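You operate a simulated robot arm through the tools that you are given. There is no shell and no other tool. Be economical: measure what you need, move in short steps, check, and stop when the job is done.

You run a simulated robot arm. Do the job below in one go: nothing can be reset, and whatever is moved stays where it is left.

Task
The last bricks split in layers. Give one airing more, press and eject.
Fine: Turn the airing knob one mark up first, free the latch and press the green cycle button once. Let nothing jam the ram. Run the bricks up with the ejector lever, uncracked and unchipped. Then set the latch, hold the down button till the display says held and turn the pump key off with a clean dry hand. The oil unit stays charged; the display shows only the pressure on the ram. Keep out from under the ram and pinch nothing.

The check looks at the end state, three seconds after you hand in, the way a careful person would. Anything else that was tipped, shoved, dropped, spilled or broken makes it a failure.

Robot
A 6-joint arm with a two-finger parallel gripper, fixed in place. Base frame: the origin is at the foot of the arm, x ahead of it, y to its left, z up; the work surface is at about z = 950. Lengths are in mm, angles in degrees, forces in N, time in s.
With the tool pointing down near the work surface it reaches from about 220 to 620 mm from the base axis. Its first joint turns from -66.0 to 66.0 degrees. Payload 2.7 kg.
The TCP is the grasp point between the finger pads, 23 mm short of the fingertips. In the tool frame z runs along the fingers and y along their closing line. The gripper opens to 94 mm. The fingers are 38 mm wide and 10 mm thick; the gripper's body (54 by 96 mm) begins 39 mm behind the TCP.
Orientation is told as [roll, pitch, yaw] about the base's x, y, z axes, in that order, counted from this pose: with the fingers straight down and closing along the base's y, the tool's x points along the base's -x, its y along +y and its z along -z.

Tools
- The arm moves only by the tool arm_command. Its argument "moves" is one flat list of numbers, 7 for each row, row after row: the shift along the base's x, y, z in mm, then the turn, a rotation vector about the base's x, y, z in degrees, then the finger opening in mm, from 0 to 94. In form: [dx, dy, dz, rx, ry, rz, claw, dx, dy, dz, rx, ry, rz, claw, ...]. A call has 1 to 12 rows; each row shifts and turns the commanded pose from where the row before left it. A row lasts 0.2 s, in which the tool goes at most 50 mm and 8.6 degrees; a call with a longer step from one row to the next is refused whole, and so is a gripper value outside its range. Where a pose cannot be reached the arm comes as near as it can. A force on the tool above 40 N (or 10 N above the force at the start of the call, whichever is more), or a blocked arm, ends the call early, and 0.2 s more pass. Each finger travels about 45 mm/s and halts on what it meets, pressing with about 26 N; the grip force reading is that of the motor and also rises with nothing between the fingers. The clock runs only during rows and for 0.2 s after the last one: add rows that do not move to give the fingers time. The reply holds the time, the measured pose of the TCP, the force on the tool along the base axes, the opening and the grip force, in the units named above and with some noise, with the torque about the TCP (base axes, N m) and any sound that the robot's microphone picked up.
- Cameras (640 x 400 px; columns grow to the right, rows downward): "scene" is fixed at [76.9, -426.2, 1422.1]; the picture's right is [0.80, -0.60, 0.00], its down [-0.23, -0.31, -0.92] and it looks along [0.55, 0.74, -0.38] (base axes); focal length 326 px, centre (320, 200). "wrist" rides on the gripper at [86, 16, -74] in the tool frame; the picture's right is [-0.18, 0.98, 0.00], its down [-0.58, -0.11, -0.81] and it looks along [-0.79, -0.15, 0.59] (tool axes); focal length 243 px, centre (320, 200). There is no depth. A picture from a camera that has moved, and an enlarged one, comes with that camera's place and axes in the base frame and with its lens.
- grab_frame(camera): a new picture of that camera. No time passes.
- zoom(camera, box): a new picture of the part [left, top, right, bottom] of that camera's present view, enlarged. No time passes.
- close_job(): hands the job in; it is judged then, once.

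Work in short steps. Places have to be worked out from the pictures, the camera data and where the tool is seen: move nearer, look again, correct. Check each grasp and each placing, and mend what went wrong. You have 120 turns and 84 pictures in all, those below and enlarged ones among them. Open the gripper and draw the arm clear of the work before you hand the job in, unless the task says otherwise; then end with one line.

The tools are called as name(argument=value, ...) on one line, values as JSON. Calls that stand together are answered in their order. arm_command: Moves the arm, as the interface text tells. Its arguments: {"type":"object","properties":{"moves":{"type":"array","items":{"type":"number"}}},"required":["moves"]} The other tools are called the same way: grab_frame (camera) takes a picture; zoom (camera, box) takes an enlarged picture of a part of a camera's view; close_job () hands the job in.

At the start:

```text
clock: 0.0
tcp_pos: [298.9, 198.1, 1288.6]
orientation: [0.2, -0.1, 0.0]
ft_force: [-0.3, 0.1, 1.0]
ft_torque: [0.03, 0.02, -0.01]
width: 94.0
finger_force: 0.1
```

scene: 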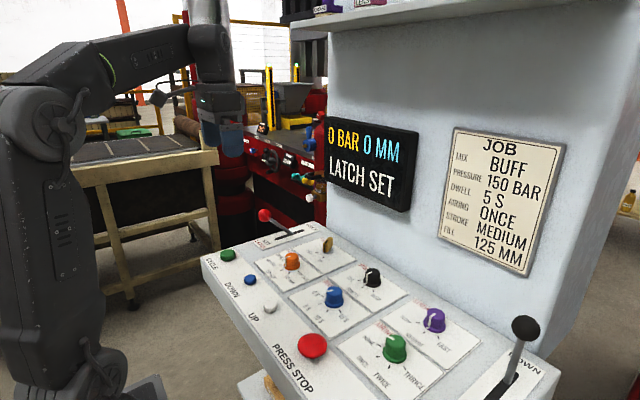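
wrist: 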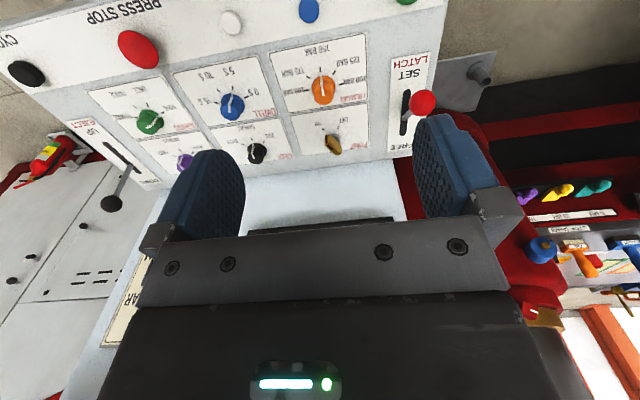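

I start by looking closely at the panel to read the knobs and labels.

zoom(camera="scene", box=[200, 200, 400, 325])

zoom(camera="scene", box=[320, 275, 560, 400])

zoom(camera="wrist", box=[60, 40, 440, 220])

zoom(camera="scene", box=[70, 50, 330, 250])

```text
3.20 times, centred on (300, 262) of scene
camera zoom: at [76.9, -426.2, 1422.1], right [0.8, -0.6, 0.0], down [-0.23, -0.31, -0.92], along [0.55, 0.74, -0.38], focal length 1042 px, centre (384, 0)
```

zoom: 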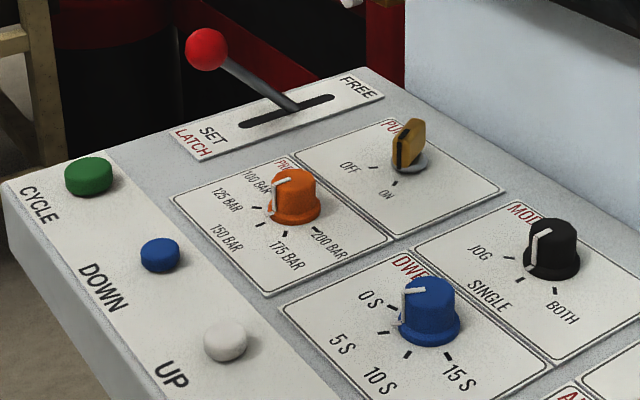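

```text
2.67 times, centred on (440, 338) of scene
camera zoom: at [76.9, -426.2, 1422.1], right [0.8, -0.6, 0.0], down [-0.23, -0.31, -0.92], along [0.55, 0.74, -0.38], focal length 868 px, centre (0, -167)
```

zoom: 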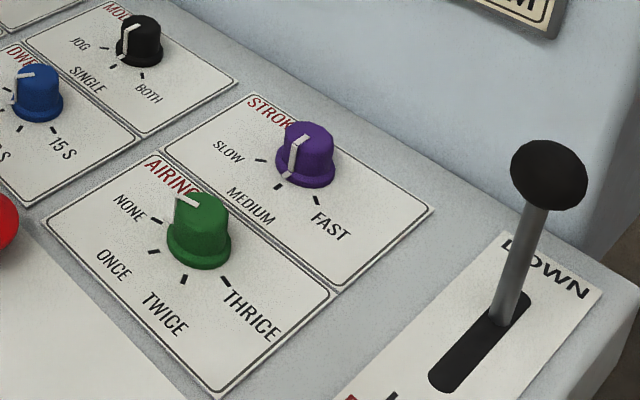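

```text
1.68 times, centred on (250, 130) of wrist
camera zoom: at [211.9, 214.5, 1363.4], right [0.18, 0.98, 0.0], down [0.58, -0.11, 0.81], along [0.79, -0.15, -0.59], focal length 409 px, centre (438, 318)
```

zoom: 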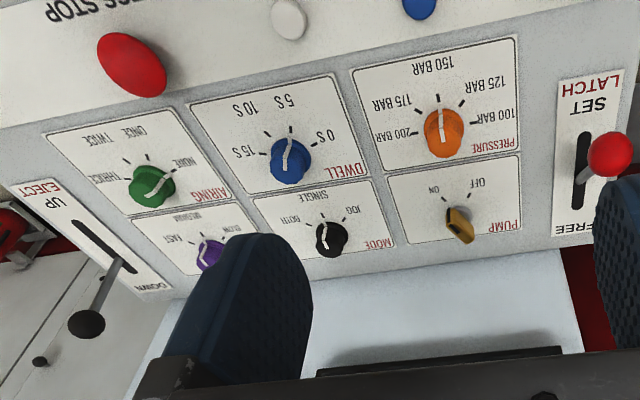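

```text
2.00 times, centred on (200, 150) of scene
camera zoom: at [76.9, -426.2, 1422.1], right [0.8, -0.6, 0.0], down [-0.23, -0.31, -0.92], along [0.55, 0.74, -0.38], focal length 651 px, centre (560, 300)
```

zoom: 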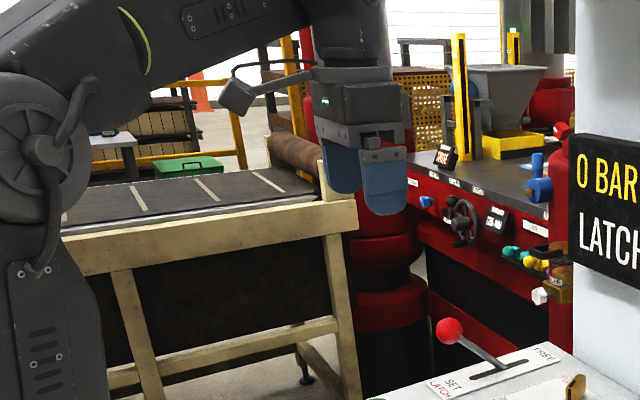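

The panel is roughly level at z≈950. I estimate the airing knob at (436,-163), the latch ball at (442,327,1034) and the ejector knob at (549,-308,1058). I move above the airing knob, staying higher than everything on the panel, and look closer.

arm_command(moves=[3, -37.5, -20, 0, 0, 0, 94, 3, -37.5, -20, 0, 0, 0, 94, 3, -37.5, -20, 0, 0, 0, 94, 3, -37.5, -20, 0, 0, 0, 94, 3, -37.5, -20, 0, 0, 0, 94, 3, -37.5, -20, 0, 0, 0, 94, 3, -37.5, -20, 0, 0, 0, 94, 3, -37.5, -20, 0, 0, 0, 94, 3, -37.5, -20, 0, 0, 0, 94])

grab_frame(camera="wrist")

grab_frame(camera="scene")

```text
clock: 2.0
tcp_pos: [322.8, -138.9, 1109.6]
orientation: [0.2, 0.0, 0.0]
ft_force: [-0.8, -0.8, -0.3]
ft_torque: [0.04, -0.05, 0.04]
width: 93.9
finger_force: 0.1
```

```text
77 pictures are left
camera wrist: at [236.4, -121.9, 1183.9], right [0.18, 0.98, 0.0], down [0.58, -0.11, 0.81], along [0.79, -0.15, -0.59], focal length 243 px, centre (320, 200)
```

wrist: 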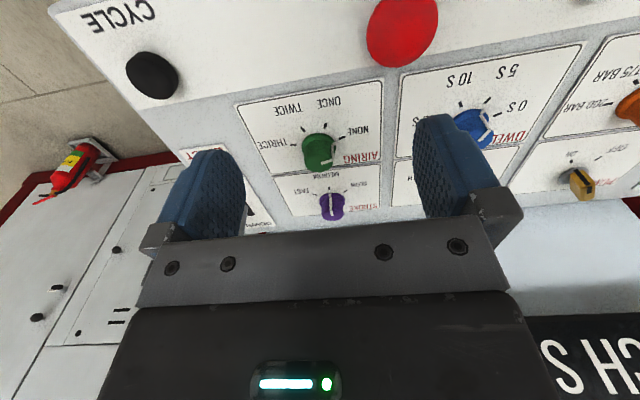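

```text
76 pictures are left
```

scene: 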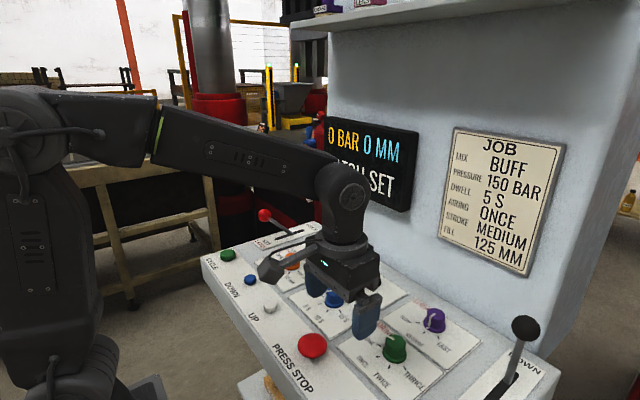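

I can see the airing knob between the fingers, so I zoom in to read its pointer.

zoom(camera="wrist", box=[230, 80, 410, 220])

zoom(camera="scene", box=[345, 315, 445, 390])

```text
2.86 times, centred on (320, 150) of wrist
camera zoom: at [236.4, -121.9, 1183.9], right [0.18, 0.98, 0.0], down [0.58, -0.11, 0.81], along [0.79, -0.15, -0.59], focal length 693 px, centre (320, 343)
```

zoom: 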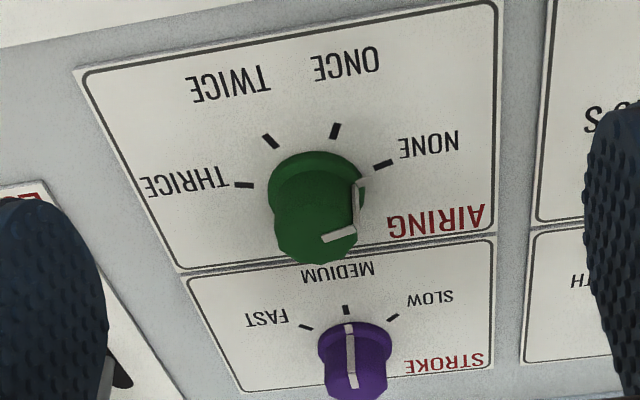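

```text
5.33 times, centred on (395, 352) of scene
camera zoom: at [76.9, -426.2, 1422.1], right [0.8, -0.6, 0.0], down [-0.23, -0.31, -0.92], along [0.55, 0.74, -0.38], focal length 1736 px, centre (-80, -613)
```

zoom: 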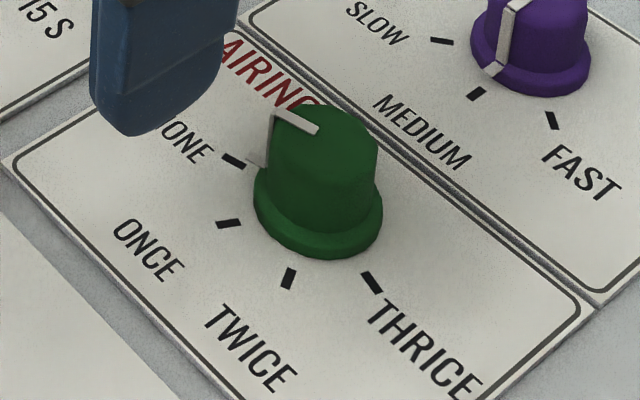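

The airing knob points to NONE, and ONCE is one mark up, about 50° counter-clockwise seen from above; ONCE also matches the job card. The knob is at about (438,-162) with its top at z≈984. I move over it and turn the gripper to -30° so the pads miss the pointer ridge.

arm_command(moves=[28.8, -5.8, -12, 0, 0, -7.5, 94, 28.8, -5.8, -12, 0, 0, -7.5, 94, 28.8, -5.8, -12, 0, 0, -7.5, 94, 28.8, -5.8, -12, 0, 0, -7.5, 80, 0, 0, 0, 0, 0, 0, 80])

grab_frame(camera="wrist")

zoom(camera="scene", box=[300, 230, 500, 380])

```text
clock: 3.2
tcp_pos: [440.8, -161.1, 1060.2]
orientation: [0.1, -0.1, -30.2]
ft_force: [-0.4, -0.4, -0.2]
ft_torque: [0.01, -0.02, 0.03]
width: 80.1
finger_force: 0.0
```

```text
73 pictures are left
camera wrist: at [373.5, -103.4, 1135.0], right [0.65, 0.76, 0.0], down [0.45, -0.39, 0.81], along [0.61, -0.52, -0.59], focal length 243 px, centre (320, 200)
```

wrist: 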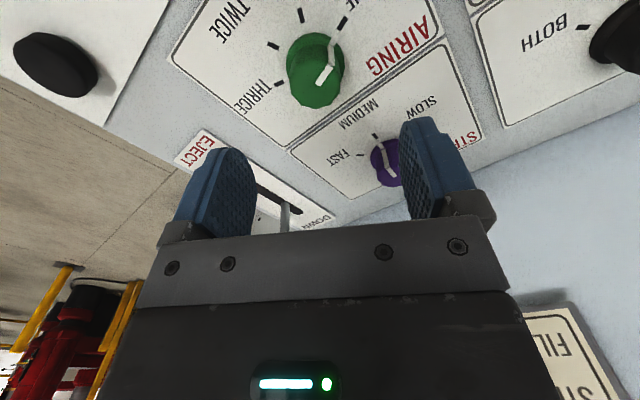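

```text
2.67 times, centred on (400, 305) of scene
camera zoom: at [76.9, -426.2, 1422.1], right [0.8, -0.6, 0.0], down [-0.23, -0.31, -0.92], along [0.55, 0.74, -0.38], focal length 868 px, centre (107, -80)
```

zoom: 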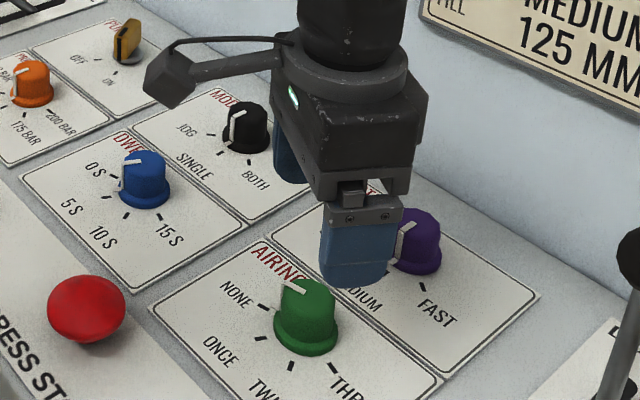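

From both cameras the knob is at about (437,-159). I descend around it with the gripper at 70 mm, stopping just short, and check the clearance.

arm_command(moves=[-3, 2, -25, 0, 0, 0, 70, 0, 0, -20, 0, 0, 0, 70, 0, 0, -10, 0, 0, 0, 70])

grab_frame(camera="wrist")

zoom(camera="scene", box=[300, 250, 500, 400])

```text
clock: 4.0
tcp_pos: [436.3, -159.2, 1005.5]
orientation: [0.1, -0.1, -30.0]
ft_force: [0.2, 0.2, 0.4]
ft_torque: [-0.02, 0.01, -0.02]
width: 70.1
finger_force: 0.1
```

```text
71 pictures are left
camera wrist: at [370.3, -102.7, 1080.5], right [0.65, 0.76, 0.0], down [0.45, -0.39, 0.81], along [0.61, -0.52, -0.59], focal length 243 px, centre (320, 200)
```

wrist: 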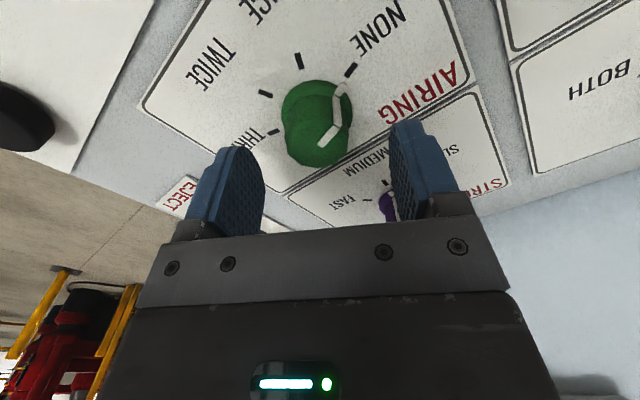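

```text
2.67 times, centred on (400, 325) of scene
camera zoom: at [76.9, -426.2, 1422.1], right [0.8, -0.6, 0.0], down [-0.23, -0.31, -0.92], along [0.55, 0.74, -0.38], focal length 868 px, centre (107, -133)
```

zoom: 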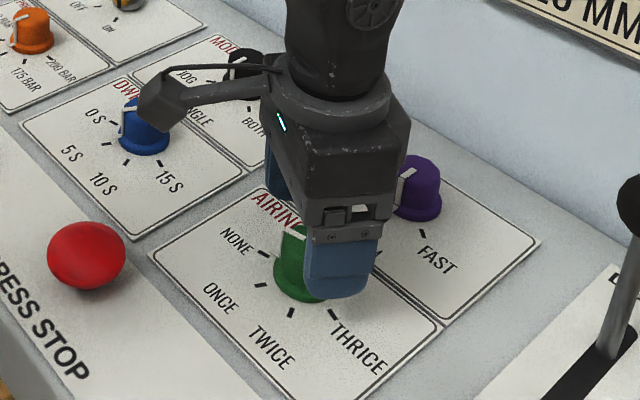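

The knob is centred across the fingers. I go down 20 mm and close gently.

arm_command(moves=[-1, 1, -12, 0, 0, 0, 70, 0, 0, -10, 0, 0, 0, 66, 0, 0, 0, 0, 0, 0, 50, 0, 0, 0, 0, 0, 0, 40, 0, 0, 0, 0, 0, 0, 28, 0, 0, 0, 0, 0, 0, 28, 0, 0, 0, 0, 0, 0, 28])

grab_frame(camera="wrist")

```text
clock: 5.6
tcp_pos: [435.4, -160.3, 984.3]
orientation: [0.0, 0.0, -29.9]
ft_force: [-4.4, -10.0, -2.6]
ft_torque: [-0.84, -0.09, 0.02]
width: 34.6
finger_force: 45.4
```

```text
69 pictures are left
camera wrist: at [367.9, -102.7, 1058.5], right [0.65, 0.76, 0.0], down [0.45, -0.39, 0.81], along [0.61, -0.52, -0.59], focal length 243 px, centre (320, 200)
```

wrist: 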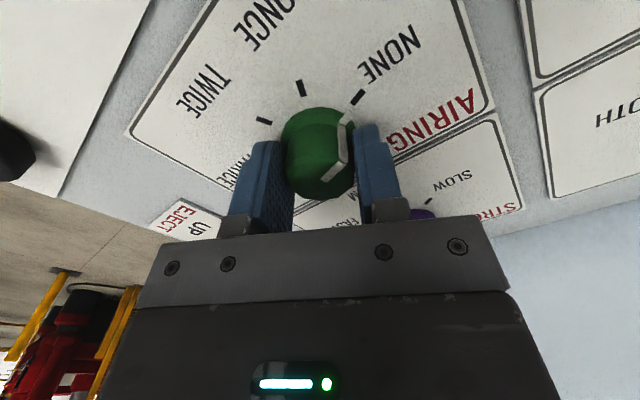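

The grip holds at 34.6 mm and is centred on the knob's axis. I turn it +50° from NONE to ONCE.

arm_command(moves=[-0.4, -0.8, 0, 0, 0, 0, 28, 0, 0, 0, 0, 0, 7.2, 28, 0, 0, 0, 0, 0, 7.2, 28, 0, 0, 0, 0, 0, 7.2, 28, 0, 0, 0, 0, 0, 7.2, 28, 0, 0, 0, 0, 0, 7.2, 28, 0, 0, 0, 0, 0, 7, 28, 0, 0, 0, 0, 0, 7, 28, 0, 0, 0, 0, 0, 0, 28])

grab_frame(camera="wrist")

zoom(camera="scene", box=[345, 300, 445, 390])

```text
clock: 7.6
tcp_pos: [434.1, -159.5, 984.9]
orientation: [0.3, 0.2, 20.1]
ft_force: [-24.5, 3.5, 6.6]
ft_torque: [-0.8, -0.01, -0.02]
width: 34.8
finger_force: 45.0
```

```text
68 pictures are left
camera wrist: at [348.3, -174.9, 1058.8], right [-0.16, 0.99, 0.0], down [0.59, 0.09, 0.8], along [0.79, 0.13, -0.59], focal length 243 px, centre (320, 200)
```

wrist: 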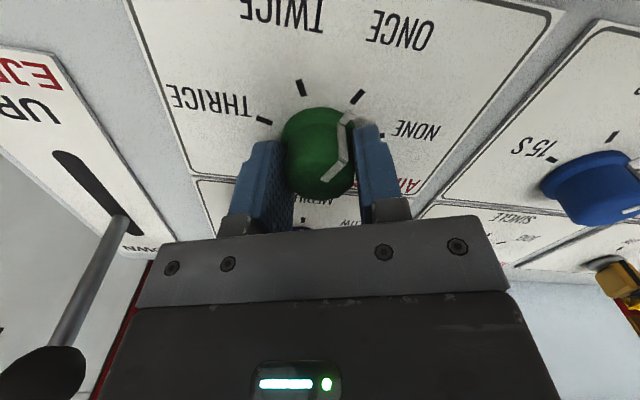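

```text
4.44 times, centred on (395, 345) of scene
camera zoom: at [76.1, -426.1, 1422.2], right [0.8, -0.6, 0.0], down [-0.23, -0.31, -0.92], along [0.55, 0.74, -0.38], focal length 1447 px, centre (-13, -444)
```

zoom: 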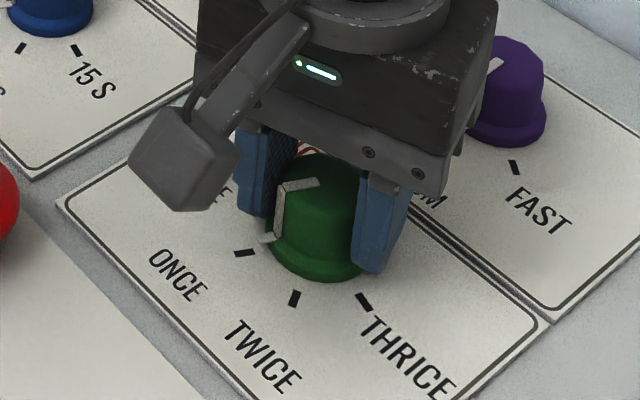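

The pointer is now on ONCE. I release gently, rise and check it.

arm_command(moves=[0, 0, 0, 0, 0, 0, 45, 0, 0, 0, 0, 0, 0, 60, 0, 0, 0, 0, 0, 0, 70, 0, 0, 25, 0, 0, 0, 70, 0, 0, 40, 0, 0, 0, 70, -10, 0, 45, 0, 0, -6.5, 70, -10, 0, 45, 0, 0, -6.5, 70, 0, 0, 30, 0, 0, -7, 70])

zoom(camera="scene", box=[300, 240, 500, 400])

grab_frame(camera="wrist")

```text
clock: 9.4
tcp_pos: [414.5, -158.5, 1169.1]
orientation: [0.1, 0.0, -0.3]
ft_force: [1.0, -0.3, 0.4]
ft_torque: [0.0, -0.04, 0.01]
width: 70.2
finger_force: 0.1
```

```text
2.50 times, centred on (400, 320) of scene
camera zoom: at [76.9, -426.2, 1422.1], right [0.8, -0.6, 0.0], down [-0.23, -0.31, -0.92], along [0.55, 0.74, -0.38], focal length 814 px, centre (120, -100)
```

zoom: 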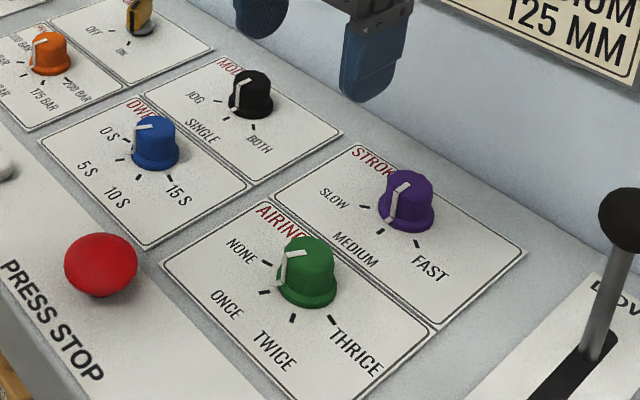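

```text
65 pictures are left
camera wrist: at [328.1, -142.8, 1243.0], right [0.19, 0.98, 0.0], down [0.58, -0.11, 0.81], along [0.79, -0.15, -0.59], focal length 243 px, centre (320, 200)
```

wrist: 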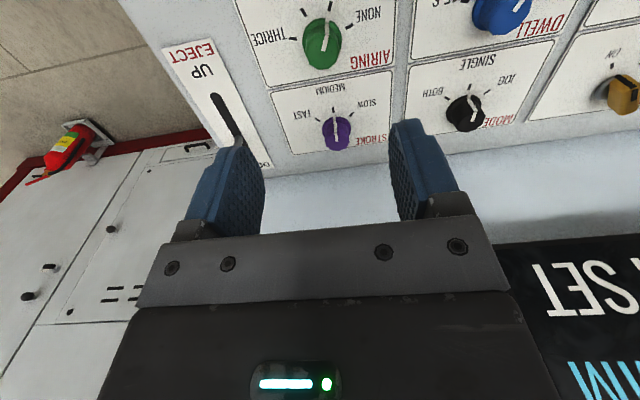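

I zoom on the knob to confirm that the pointer sits exactly on ONCE.

zoom(camera="wrist", box=[240, 0, 400, 100])

zoom(camera="scene", box=[350, 315, 440, 375])

```text
4.00 times, centred on (320, 50) of wrist
camera zoom: at [328.1, -142.8, 1243.0], right [0.19, 0.98, 0.0], down [0.58, -0.11, 0.81], along [0.79, -0.15, -0.59], focal length 970 px, centre (320, 800)
```

zoom: 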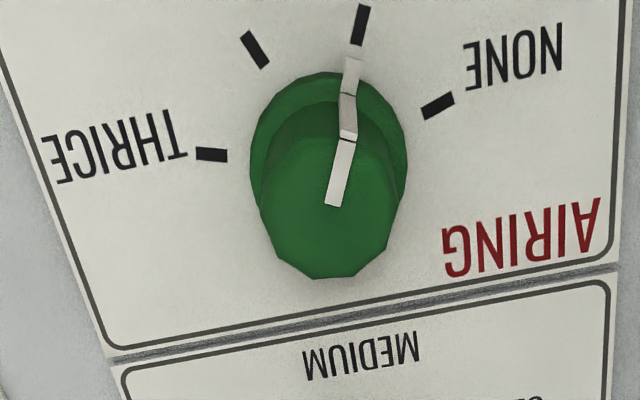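

```text
6.67 times, centred on (395, 345) of scene
camera zoom: at [76.9, -426.2, 1422.1], right [0.8, -0.6, 0.0], down [-0.23, -0.31, -0.92], along [0.55, 0.74, -0.38], focal length 2170 px, centre (-180, -767)
```

zoom: 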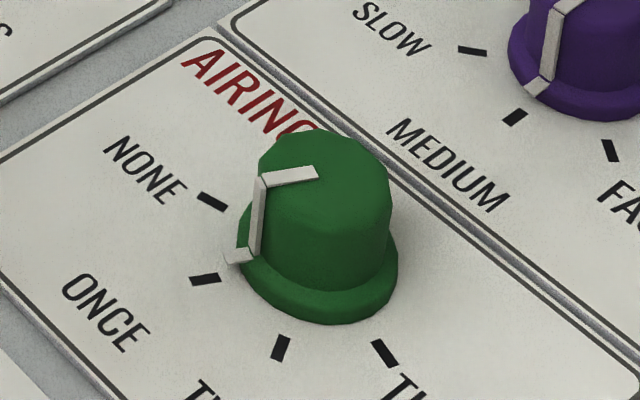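

Airing is on ONCE. Before cycling I need to see the ram and mould, so I move to the left at height and turn the camera that way.

arm_command(moves=[-7, 42, 9, 0, 0, 5, 94, -7, 42, 9, 0, 0, 5, 94, -7, 42, 9, 0, 0, 5, 94, -7, 42, 9, 0, 0, 5, 94, -7, 42, 9, 0, 0, 5, 94, -7, 42, 9, 0, 0, 5, 94, -7, 42, 9, 0, 0, 5, 94, -7, 42, 9, 0, 0, 5, 94, 0, 0, 0, 0, 0, 0, 94])

grab_frame(camera="wrist")

zoom(camera="scene", box=[160, 0, 420, 240])

```text
clock: 11.4
tcp_pos: [358.6, 173.9, 1242.6]
orientation: [0.1, -0.1, 40.1]
ft_force: [0.5, 0.2, 0.4]
ft_torque: [0.04, 0.0, 0.0]
width: 94.1
finger_force: 0.0
```

```text
62 pictures are left
camera wrist: at [281.8, 131.2, 1315.4], right [-0.49, 0.87, 0.0], down [0.52, 0.29, 0.81], along [0.7, 0.4, -0.59], focal length 243 px, centre (320, 200)
```

wrist: 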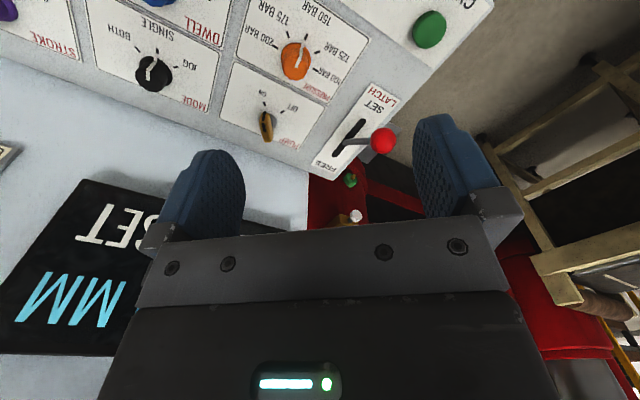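

```text
1.67 times, centred on (290, 120) of scene
camera zoom: at [76.9, -426.2, 1422.1], right [0.8, -0.6, 0.0], down [-0.23, -0.31, -0.92], along [0.55, 0.74, -0.38], focal length 543 px, centre (370, 333)
```

zoom: 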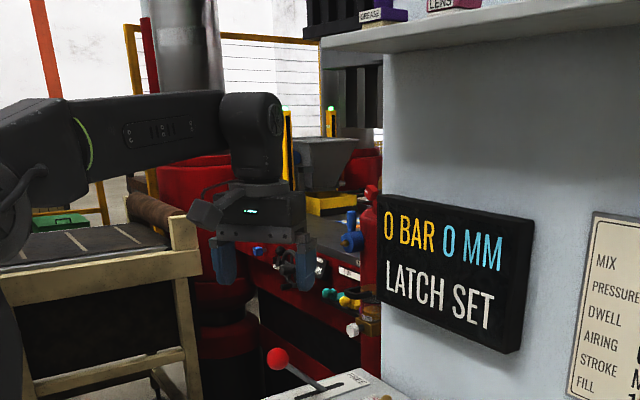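

The press stands to the left behind the panel. I tilt the camera up to look at the ram and mould.

arm_command(moves=[-10, 5, 5, 4.2, -7.2, 0, 94, -10, 5, 5, 4.2, -7.2, 0, 94, -10, 5, 5, 4.2, -7.2, 0, 94, -10, 5, 5, 4.2, -7.2, 0, 94, 0, 0, 0, 0, 0, 0, 94])

grab_frame(camera="wrist")

```text
clock: 12.6
tcp_pos: [318.5, 193.3, 1262.3]
orientation: [-6.2, -33.0, 41.8]
ft_force: [0.3, -0.5, -0.1]
ft_torque: [0.03, 0.01, 0.0]
width: 94.0
finger_force: 0.1
```

```text
60 pictures are left
camera wrist: at [219.9, 137.6, 1275.5], right [-0.49, 0.87, 0.01], down [0.05, 0.02, 1.0], along [0.87, 0.49, -0.05], focal length 243 px, centre (320, 200)
```

wrist: 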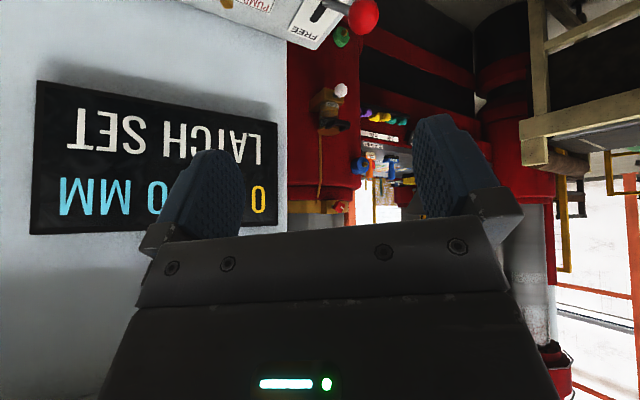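

I zoom on the press opening.

zoom(camera="wrist", box=[290, 60, 430, 230])

zoom(camera="scene", box=[180, 0, 340, 140])

```text
2.35 times, centred on (360, 145) of wrist
camera zoom: at [219.9, 137.6, 1275.5], right [-0.49, 0.87, 0.01], down [0.05, 0.02, 1.0], along [0.87, 0.49, -0.05], focal length 571 px, centre (226, 329)
```

zoom: 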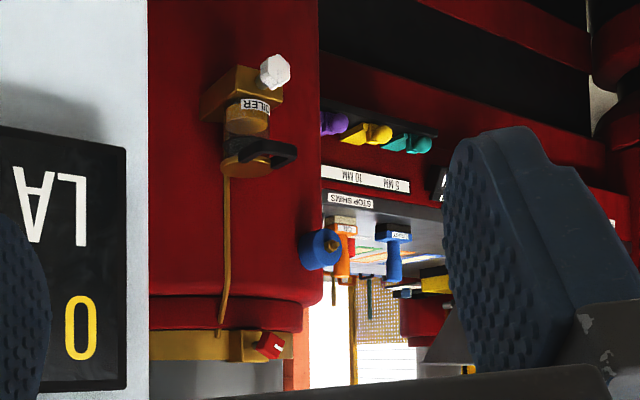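

```text
2.86 times, centred on (260, 70) of scene
camera zoom: at [76.9, -426.2, 1422.1], right [0.8, -0.6, 0.0], down [-0.23, -0.31, -0.92], along [0.55, 0.74, -0.38], focal length 930 px, centre (491, 571)
```

zoom: 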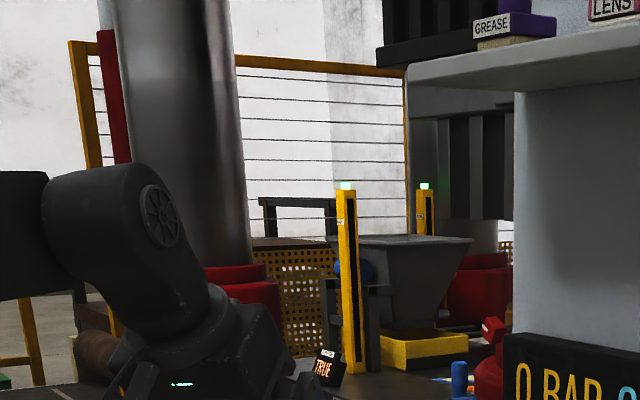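

The bed of the press carries tools, with a hopper behind. I go higher and further left for a view onto the mould and under the ram.

arm_command(moves=[-14, 22.8, 27, 0, 0, 0, 60, -14, 22.8, 27, 0, 0, 0, 30, -14, 22.8, 27, -1.2, 2.2, 0, 0, -14, 22.8, 27, -1.2, 2.2, 0, 0, -14, 22.8, 27, -1.2, 2.2, 0, 0, -14, 22.8, 27, -1.2, 2.2, 0, 0, 0, 0, 0, 0, 0, 0, 0])

grab_frame(camera="wrist")

```text
clock: 14.2
tcp_pos: [252.6, 323.4, 1421.6]
orientation: [-3.7, -22.9, 40.7]
ft_force: [0.2, -1.0, -0.6]
ft_torque: [0.03, 0.02, 0.01]
width: 0.2
finger_force: 26.0
out of reach, approached as far as the arm can: row 6
```

```text
57 pictures are left
camera wrist: at [157.8, 268.4, 1456.2], right [-0.49, 0.87, 0.01], down [0.2, 0.1, 0.97], along [0.85, 0.48, -0.23], focal length 243 px, centre (320, 200)
```

wrist: 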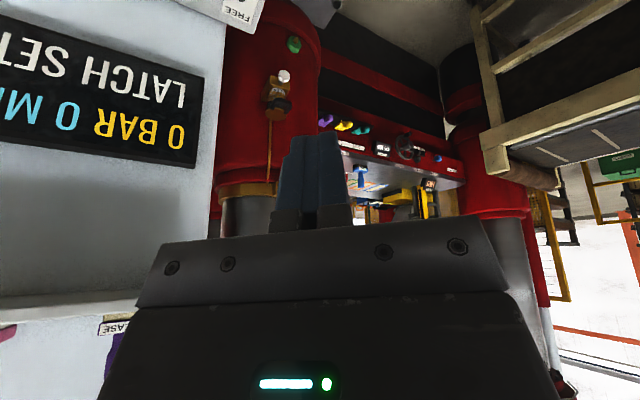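

I zoom on the bed area now visible beside the fingers.

zoom(camera="wrist", box=[310, 100, 490, 230])

```text
3.08 times, centred on (400, 165) of wrist
camera zoom: at [157.8, 268.4, 1456.2], right [-0.49, 0.87, 0.01], down [0.2, 0.1, 0.97], along [0.85, 0.48, -0.23], focal length 746 px, centre (74, 308)
```

zoom: 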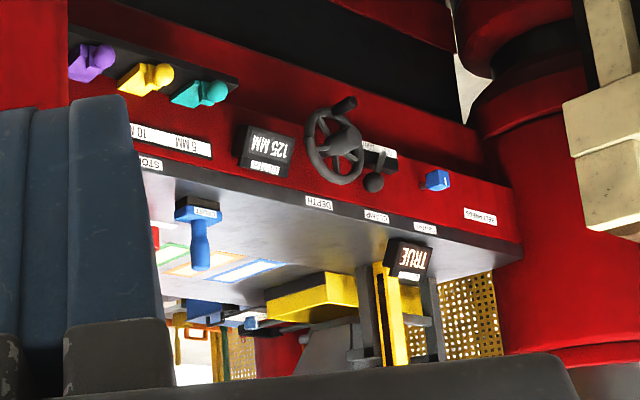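

I take one closer zoom of the mould area to see whether anything lies under the ram.

zoom(camera="wrist", box=[340, 140, 440, 210])

```text
5.71 times, centred on (390, 175) of wrist
camera zoom: at [157.8, 268.4, 1456.2], right [-0.49, 0.87, 0.01], down [0.2, 0.1, 0.97], along [0.85, 0.48, -0.23], focal length 1386 px, centre (-80, 343)
```

zoom: 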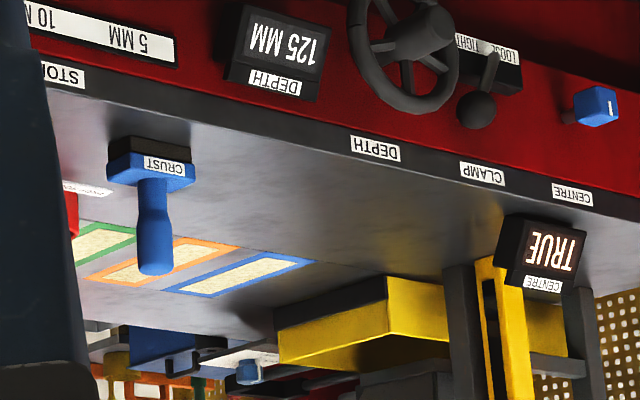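

The cavities look clear from here, but the left end is hidden by the fingers. I yaw the camera to uncover that part.

arm_command(moves=[0, 0, 0, 0, 0, -8, 0, 0, 0, 0, 0, 0, -8, 0, 0, 0, 0, 0, 0, 0, 0])

zoom(camera="wrist", box=[350, 120, 510, 220])

```text
clock: 15.0
tcp_pos: [266.3, 316.5, 1424.3]
orientation: [-3.6, -23.1, 24.5]
ft_force: [0.7, 0.4, -0.1]
ft_torque: [0.03, -0.01, -0.01]
width: 0.0
finger_force: 26.0
out of reach, approached as far as the arm can: row 1, 2
```

```text
4.00 times, centred on (430, 170) of wrist
camera zoom: at [158.4, 291.4, 1456.8], right [-0.23, 0.97, 0.01], down [0.22, 0.04, 0.97], along [0.95, 0.23, -0.23], focal length 970 px, centre (-120, 320)
```

zoom: 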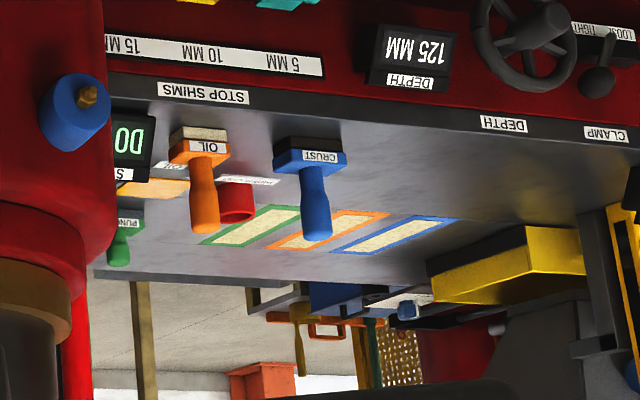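

Only brushes and an oil pot stand beside the cavities, with nothing on them; they and the bed are far out of reach. Now the latch: I approach in front of the red ball with the tool tilted forward about 23° and the pads closing along y.

arm_command(moves=[12, 1.5, -40, 0, 0, -8.2, 20, 12, 1.5, -40, 0, 0, -8.2, 40, 12, 1.5, -42, 0, 0, -8.2, 60, 12, 1.5, -42, 3.3, 0, 1.4, 70, 12, 1.5, -42, 0, 0, 0, 70, 12, 1.5, -42, 0, 0, 0, 70, 12, 1.5, -42, 0, 0, 0, 70, 0, 0, 0, 0, 0, 0, 70])

grab_frame(camera="wrist")

grab_frame(camera="scene")

```text
clock: 16.8
tcp_pos: [349.1, 327.4, 1132.5]
orientation: [-0.1, -23.0, 0.1]
ft_force: [-0.4, -0.1, 0.0]
ft_torque: [0.03, -0.01, 0.03]
width: 70.0
finger_force: 0.1
```

```text
53 pictures are left
camera wrist: at [241.5, 344.0, 1167.0], right [0.17, 0.98, 0.07], down [0.22, -0.11, 0.97], along [0.96, -0.15, -0.23], focal length 243 px, centre (320, 200)
```

wrist: 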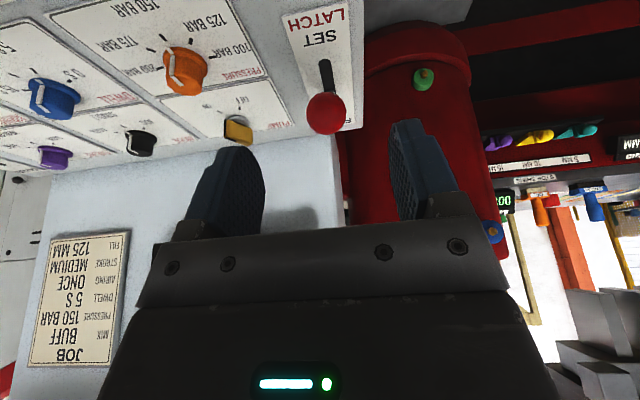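

```text
52 pictures are left
```

scene: 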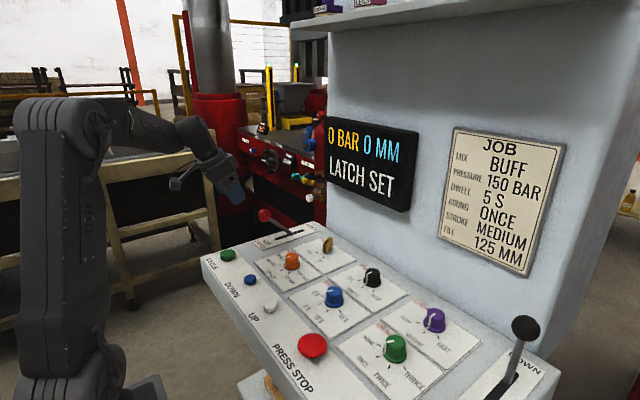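

The ball is at about (442,324,1037), in agreement with the scene view. I line up along the tool axis and move the open fingers around it.

arm_command(moves=[33, -1.5, -16, 0, 0, 0, 70, 33, -1.5, -16, 0, 0, 0, 60, 9, 0, -21, 0, 0, 0, 60, 9, 0, -21, 0, 0, 0, 60, 0, 0, 0, 0, 0, 0, 60])

grab_frame(camera="wrist")

zoom(camera="scene", box=[200, 150, 360, 270])

```text
clock: 18.0
tcp_pos: [434.3, 325.6, 1057.9]
orientation: [-0.1, -23.0, 0.1]
ft_force: [0.2, -0.1, 0.5]
ft_torque: [-0.01, 0.03, 0.0]
width: 60.0
finger_force: 0.1
```

```text
51 pictures are left
camera wrist: at [325.9, 341.9, 1092.5], right [0.17, 0.98, 0.07], down [0.22, -0.11, 0.97], along [0.96, -0.15, -0.23], focal length 243 px, centre (320, 200)
```

wrist: 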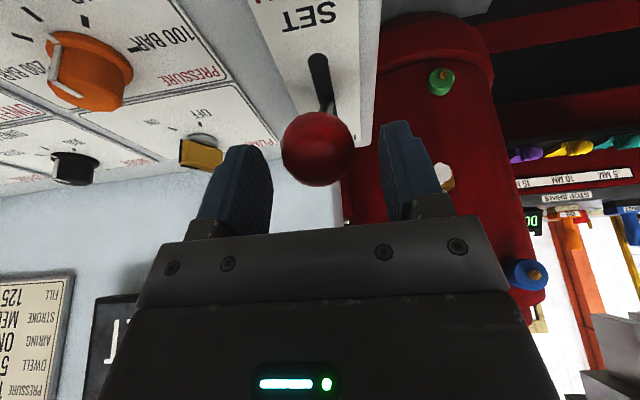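

```text
3.33 times, centred on (280, 210) of scene
camera zoom: at [76.9, -426.2, 1422.1], right [0.8, -0.6, 0.0], down [-0.23, -0.31, -0.92], along [0.55, 0.74, -0.38], focal length 1085 px, centre (453, 167)
```

zoom: 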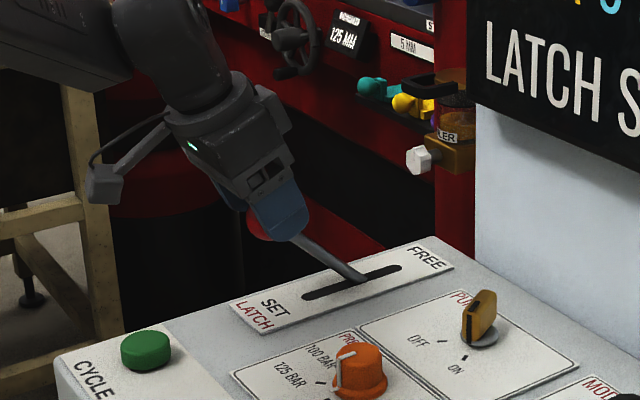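

The ball is centred between the fingers. I go 18 mm further along the axis and close on it.

arm_command(moves=[7, 0, -17, 0, 0, 0, 60, 0, 0, 0, 0, 0, 0, 45, 0, 0, 0, 0, 0, 0, 30, 0, 0, 0, 0, 0, 0, 24, 0, 0, 0, 0, 0, 0, 24, 0, 0, 0, 0, 0, 0, 24])

grab_frame(camera="wrist")

```text
clock: 19.4
tcp_pos: [440.5, 324.5, 1040.6]
orientation: [-0.1, -22.9, 0.1]
ft_force: [1.4, -0.4, -1.8]
ft_torque: [0.05, 0.01, -0.08]
width: 36.7
finger_force: 45.3
```

```text
49 pictures are left
camera wrist: at [332.0, 341.2, 1075.9], right [0.17, 0.98, 0.07], down [0.22, -0.11, 0.97], along [0.96, -0.15, -0.23], focal length 243 px, centre (320, 200)
```

wrist: 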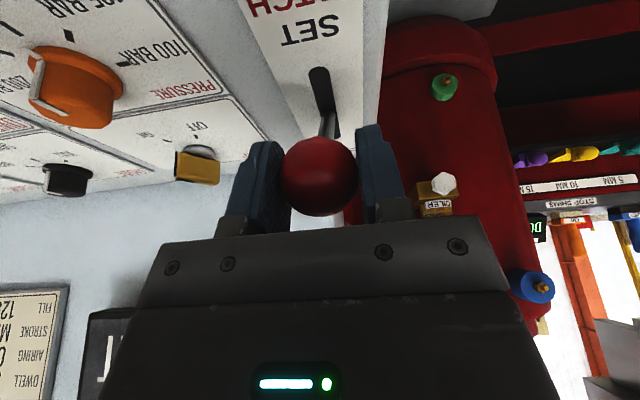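

The ball is held at 36.7 mm, and the lever pivots at about (524, 952) with a radius of 121 mm. I swing it along its arc toward FREE and watch the force.

arm_command(moves=[13.1, 0, 10.6, 0, -2, 0, 24, 14.5, 0, 8.7, 0, -2, 0, 24, 15.5, 0, 6.6, 0, -2, 0, 24, 16.3, 0, 4.4, 0, -2, 0, 24, 16.8, 0, 2, 0, -2, 0, 24])

grab_frame(camera="scene")

```text
clock: 20.6
tcp_pos: [517.8, 325.6, 1076.4]
orientation: [0.0, -33.3, 0.0]
ft_force: [-11.3, -10.8, 14.2]
ft_torque: [-0.05, 1.32, 0.1]
width: 36.8
finger_force: 45.4
```

```text
48 pictures are left
```

scene: 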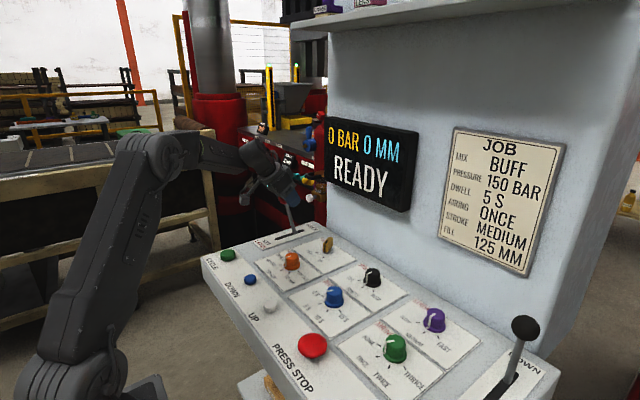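

The display reads READY, but the lever is only mid-way. I continue toward the FREE end.

arm_command(moves=[16.8, 0, 1, 0, -3, 0, 24, 16.7, 0, -2, 0, -3, 0, 24, 16.2, 0, -4.5, 0, -3, 0, 24])

zoom(camera="scene", box=[200, 120, 420, 280])

```text
clock: 21.4
tcp_pos: [566.6, 324.6, 1071.7]
orientation: [0.1, -42.4, 0.1]
ft_force: [-6.3, -2.2, 20.8]
ft_torque: [0.0, 1.4, 0.03]
width: 37.1
finger_force: 45.1
```

```text
2.50 times, centred on (310, 200) of scene
camera zoom: at [76.4, -426.5, 1422.0], right [0.8, -0.6, 0.0], down [-0.23, -0.31, -0.92], along [0.55, 0.74, -0.38], focal length 814 px, centre (345, 200)
```

zoom: 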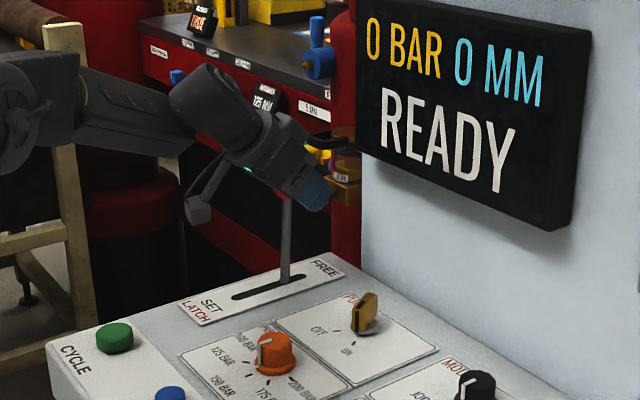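

It is near FREE; the true pivot seems deeper and further back. I take a small extra step to feel for the end stop.

arm_command(moves=[6, 0, 3, 0, 0, 0, 24, 8, 0, -1, 0, 0, 0, 24])

zoom(camera="scene", box=[220, 150, 360, 260])

```text
clock: 21.9
tcp_pos: [572.7, 324.3, 1071.7]
orientation: [-0.6, -41.5, 0.1]
ft_force: [-24.7, -9.6, 5.4]
ft_torque: [-0.11, -0.7, 0.1]
width: 36.8
finger_force: 44.8
stopped in row 2: the force on the tool passed its limit at 50 N (the readings are from after the stop); the commanded pose is now the measured one
```

```text
3.64 times, centred on (290, 205) of scene
camera zoom: at [76.0, -426.5, 1422.0], right [0.8, -0.6, 0.0], down [-0.23, -0.31, -0.92], along [0.55, 0.74, -0.38], focal length 1184 px, centre (429, 182)
```

zoom: 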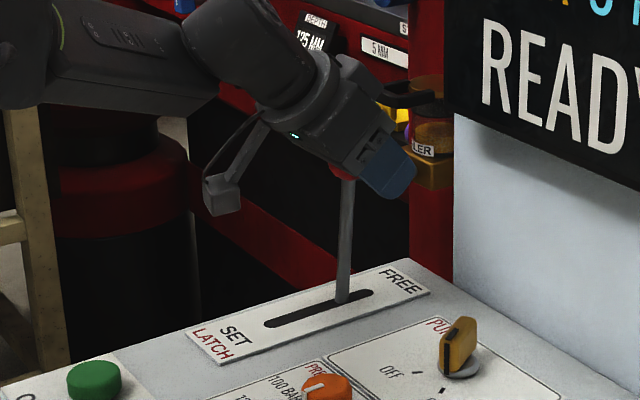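

The end stop is felt, READY shows and the lever is at FREE. I open and retreat along the tool axis.

arm_command(moves=[0, 0, 0, 0, 0, 0, 45, 0, 0, 0, 0, 0, 0, 65, 0, 0, 0, 0, 0, 0, 70, -16, 0, 18, 0, 0, 0, 70, -26, 0, 30, 0, 0, 0, 70, -26, 0, 30, 0, 0, 0, 70, -40, -3, 0, 0.4, 8, 0, 50, -40, -4, 0, 0, 8, 0, 30, -40, -4, -10, 0, 8, 0, 10, -40, -4, -10, 0, 8.5, 0, 0, -25, -4, -20, 0, 8.5, 0, 0, 0, 0, 0, 0, 0, 0, 0])

grab_frame(camera="scene")

grab_frame(camera="wrist")

```text
clock: 24.5
tcp_pos: [319.3, 307.8, 1107.2]
orientation: [0.0, -0.4, -0.1]
ft_force: [0.1, 0.6, 0.4]
ft_torque: [0.0, 0.01, 0.0]
width: 0.0
finger_force: 26.4
```

```text
45 pictures are left
```

scene: 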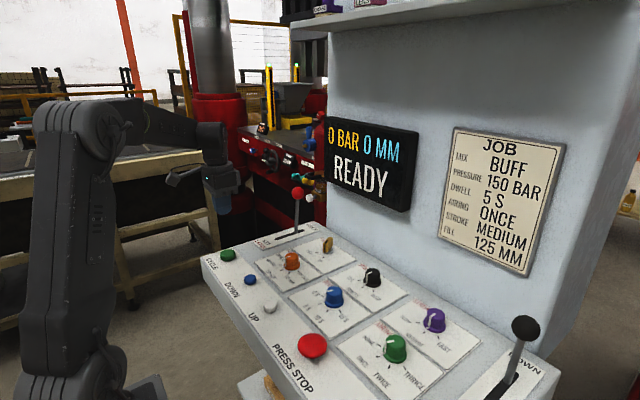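

```text
44 pictures are left
camera wrist: at [232.6, 323.8, 1181.1], right [0.19, 0.98, 0.0], down [0.58, -0.11, 0.81], along [0.8, -0.15, -0.59], focal length 243 px, centre (320, 200)
```

wrist: 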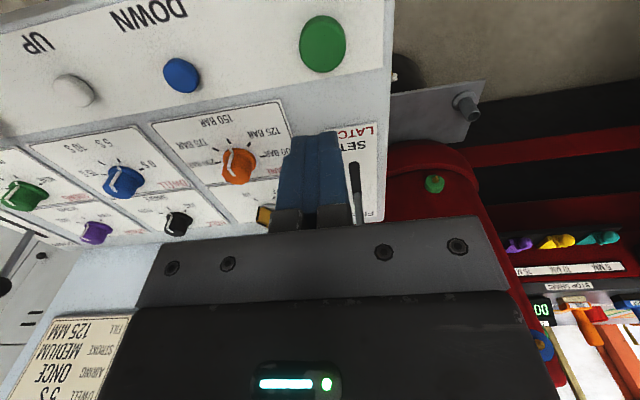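

The latch is FREE and the display says READY. The green button is at about (316,306) with its top near 970; I descend over it with the fingers closed and stop short to check.

arm_command(moves=[-1.5, -0.7, -40, 0, 0, 0, 0, -1.5, -0.7, -40, 0, 0, 0, 0, 0, 0, -16, 0, 0, 0, 0, 0, 0, 0, 0, 0, 0, 0])

zoom(camera="scene", box=[180, 180, 300, 280])

grab_frame(camera="wrist")

```text
clock: 25.5
tcp_pos: [316.3, 305.5, 1011.6]
orientation: [0.0, -0.4, -0.1]
ft_force: [0.0, 0.1, -0.2]
ft_torque: [0.0, -0.03, 0.02]
width: 0.2
finger_force: 26.3
```

```text
4.00 times, centred on (240, 230) of scene
camera zoom: at [76.9, -426.2, 1422.1], right [0.8, -0.6, 0.0], down [-0.23, -0.31, -0.92], along [0.55, 0.74, -0.38], focal length 1302 px, centre (640, 80)
```

zoom: 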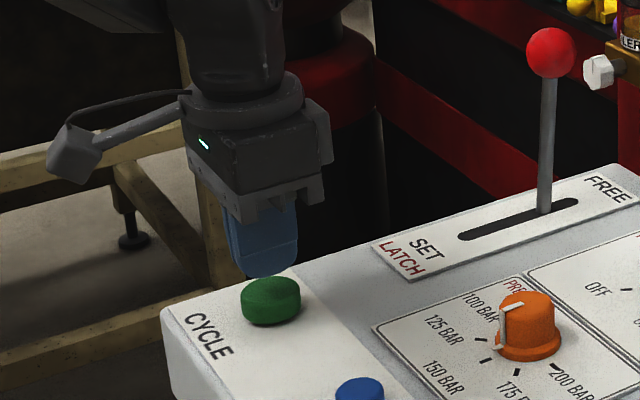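

```text
42 pictures are left
camera wrist: at [228.8, 321.3, 1085.7], right [0.19, 0.98, 0.0], down [0.57, -0.11, 0.81], along [0.8, -0.15, -0.58], focal length 243 px, centre (320, 200)
```

wrist: 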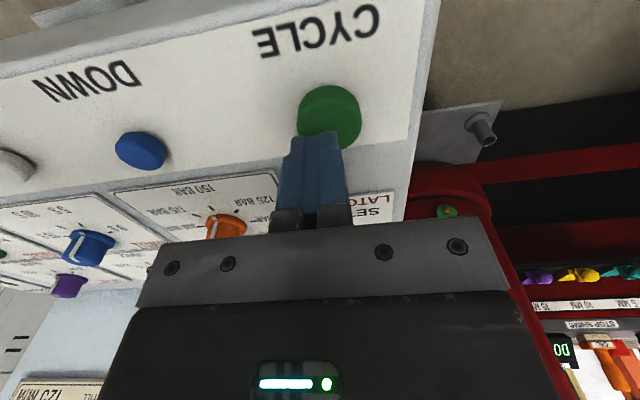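

The button sits about 4 mm further +y than the tips. I correct and press down in small steps.

arm_command(moves=[-3, 4, -8, 0, 0, 0, 0, 0, 0, -5, 0, 0, 0, 0, 0, 0, -4, 0, 0, 0, 0, 0, 0, -3, 0, 0, 0, 0])

grab_frame(camera="scene")

```text
clock: 26.5
tcp_pos: [313.1, 308.8, 992.9]
orientation: [0.0, -0.6, -0.1]
ft_force: [-0.6, 0.5, 0.9]
ft_torque: [0.01, 0.08, 0.01]
width: 0.0
finger_force: 26.4
```

```text
41 pictures are left
```

scene: 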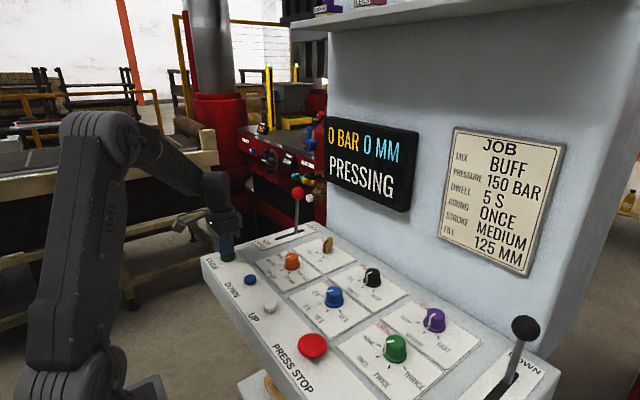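

PRESSING has begun. I lift off the button and move up and away to the right at a safe height while the cycle runs.

arm_command(moves=[0, 0, 30, 0, 0, 0, 0, 0, 0, 45, 0, 0, 0, 0, 0, 0, 45, 0, 0, 0, 0, 0, -45, 20, 0, 0, 0, 0, 0, -45, 0, 0, 0, 0, 0, 0, -45, 0, 0, 0, 0, 0, 0, -45, 0, 0, 0, 0, 0, 0, -45, 0, 0, 0, 0, 0, 0, -45, 0, 0, 0, 0, 0, 0, -45, 0, 0, 0, 0, 0, 0, -45, 0, 0, 0, 0, 0, 0, -45, 0, 0, 0, 0, 0])

zoom(camera="scene", box=[200, 60, 420, 210])

```text
clock: 29.1
tcp_pos: [316.7, -95.0, 1130.3]
orientation: [-0.1, -0.5, 0.0]
ft_force: [-0.4, 0.2, 0.6]
ft_torque: [0.05, -0.01, -0.02]
width: 0.1
finger_force: 26.2
```

```text
2.67 times, centred on (310, 135) of scene
camera zoom: at [76.9, -426.2, 1422.1], right [0.8, -0.6, 0.0], down [-0.23, -0.31, -0.92], along [0.55, 0.74, -0.38], focal length 868 px, centre (347, 373)
```

zoom: 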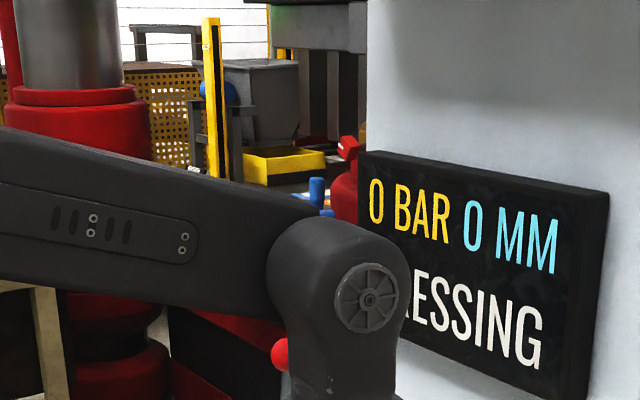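

Still pressing. I place the gripper in waiting position in front of and above the ejector knob, opened and tilted forward, without touching it.

arm_command(moves=[17, -35, 6, 0, -8, 0, 30, 17, -35, 6, 0, -8, 0, 60, 17, -35, 6, 0, -8, 0, 80, 17, -35, 6, 0, 0, 0, 80, 17, -35, 0, 0, 0, 0, 80, 17, -36, 0, 0, 0, 0, 80, 0, 0, 0, 0, 0, 0, 80, 0, 0, 0, 0, 0, 0, 80, 0, 0, 0, 0, 0, 0, 80])

grab_frame(camera="scene")

grab_frame(camera="wrist")

```text
clock: 31.1
tcp_pos: [416.8, -306.7, 1155.7]
orientation: [0.0, -24.6, -0.2]
ft_force: [-0.4, -0.1, 0.1]
ft_torque: [-0.01, 0.02, -0.05]
width: 79.9
finger_force: 0.1
```

```text
39 pictures are left
```

scene: 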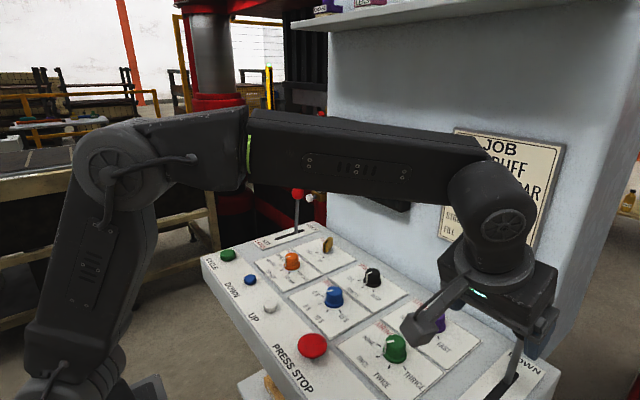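

```text
38 pictures are left
camera wrist: at [306.8, -289.7, 1188.4], right [0.17, 0.98, 0.08], down [0.19, -0.11, 0.97], along [0.97, -0.15, -0.21], focal length 243 px, centre (320, 200)
```

wrist: 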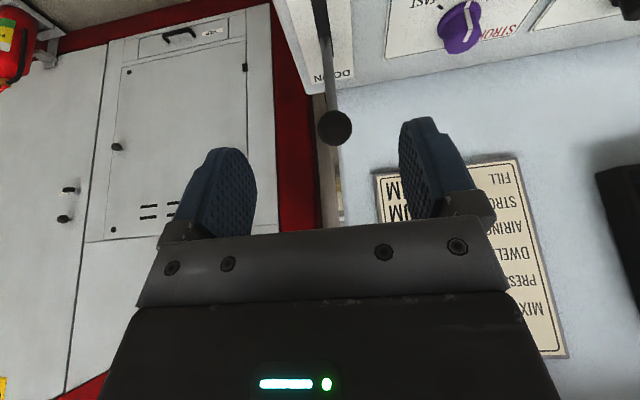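

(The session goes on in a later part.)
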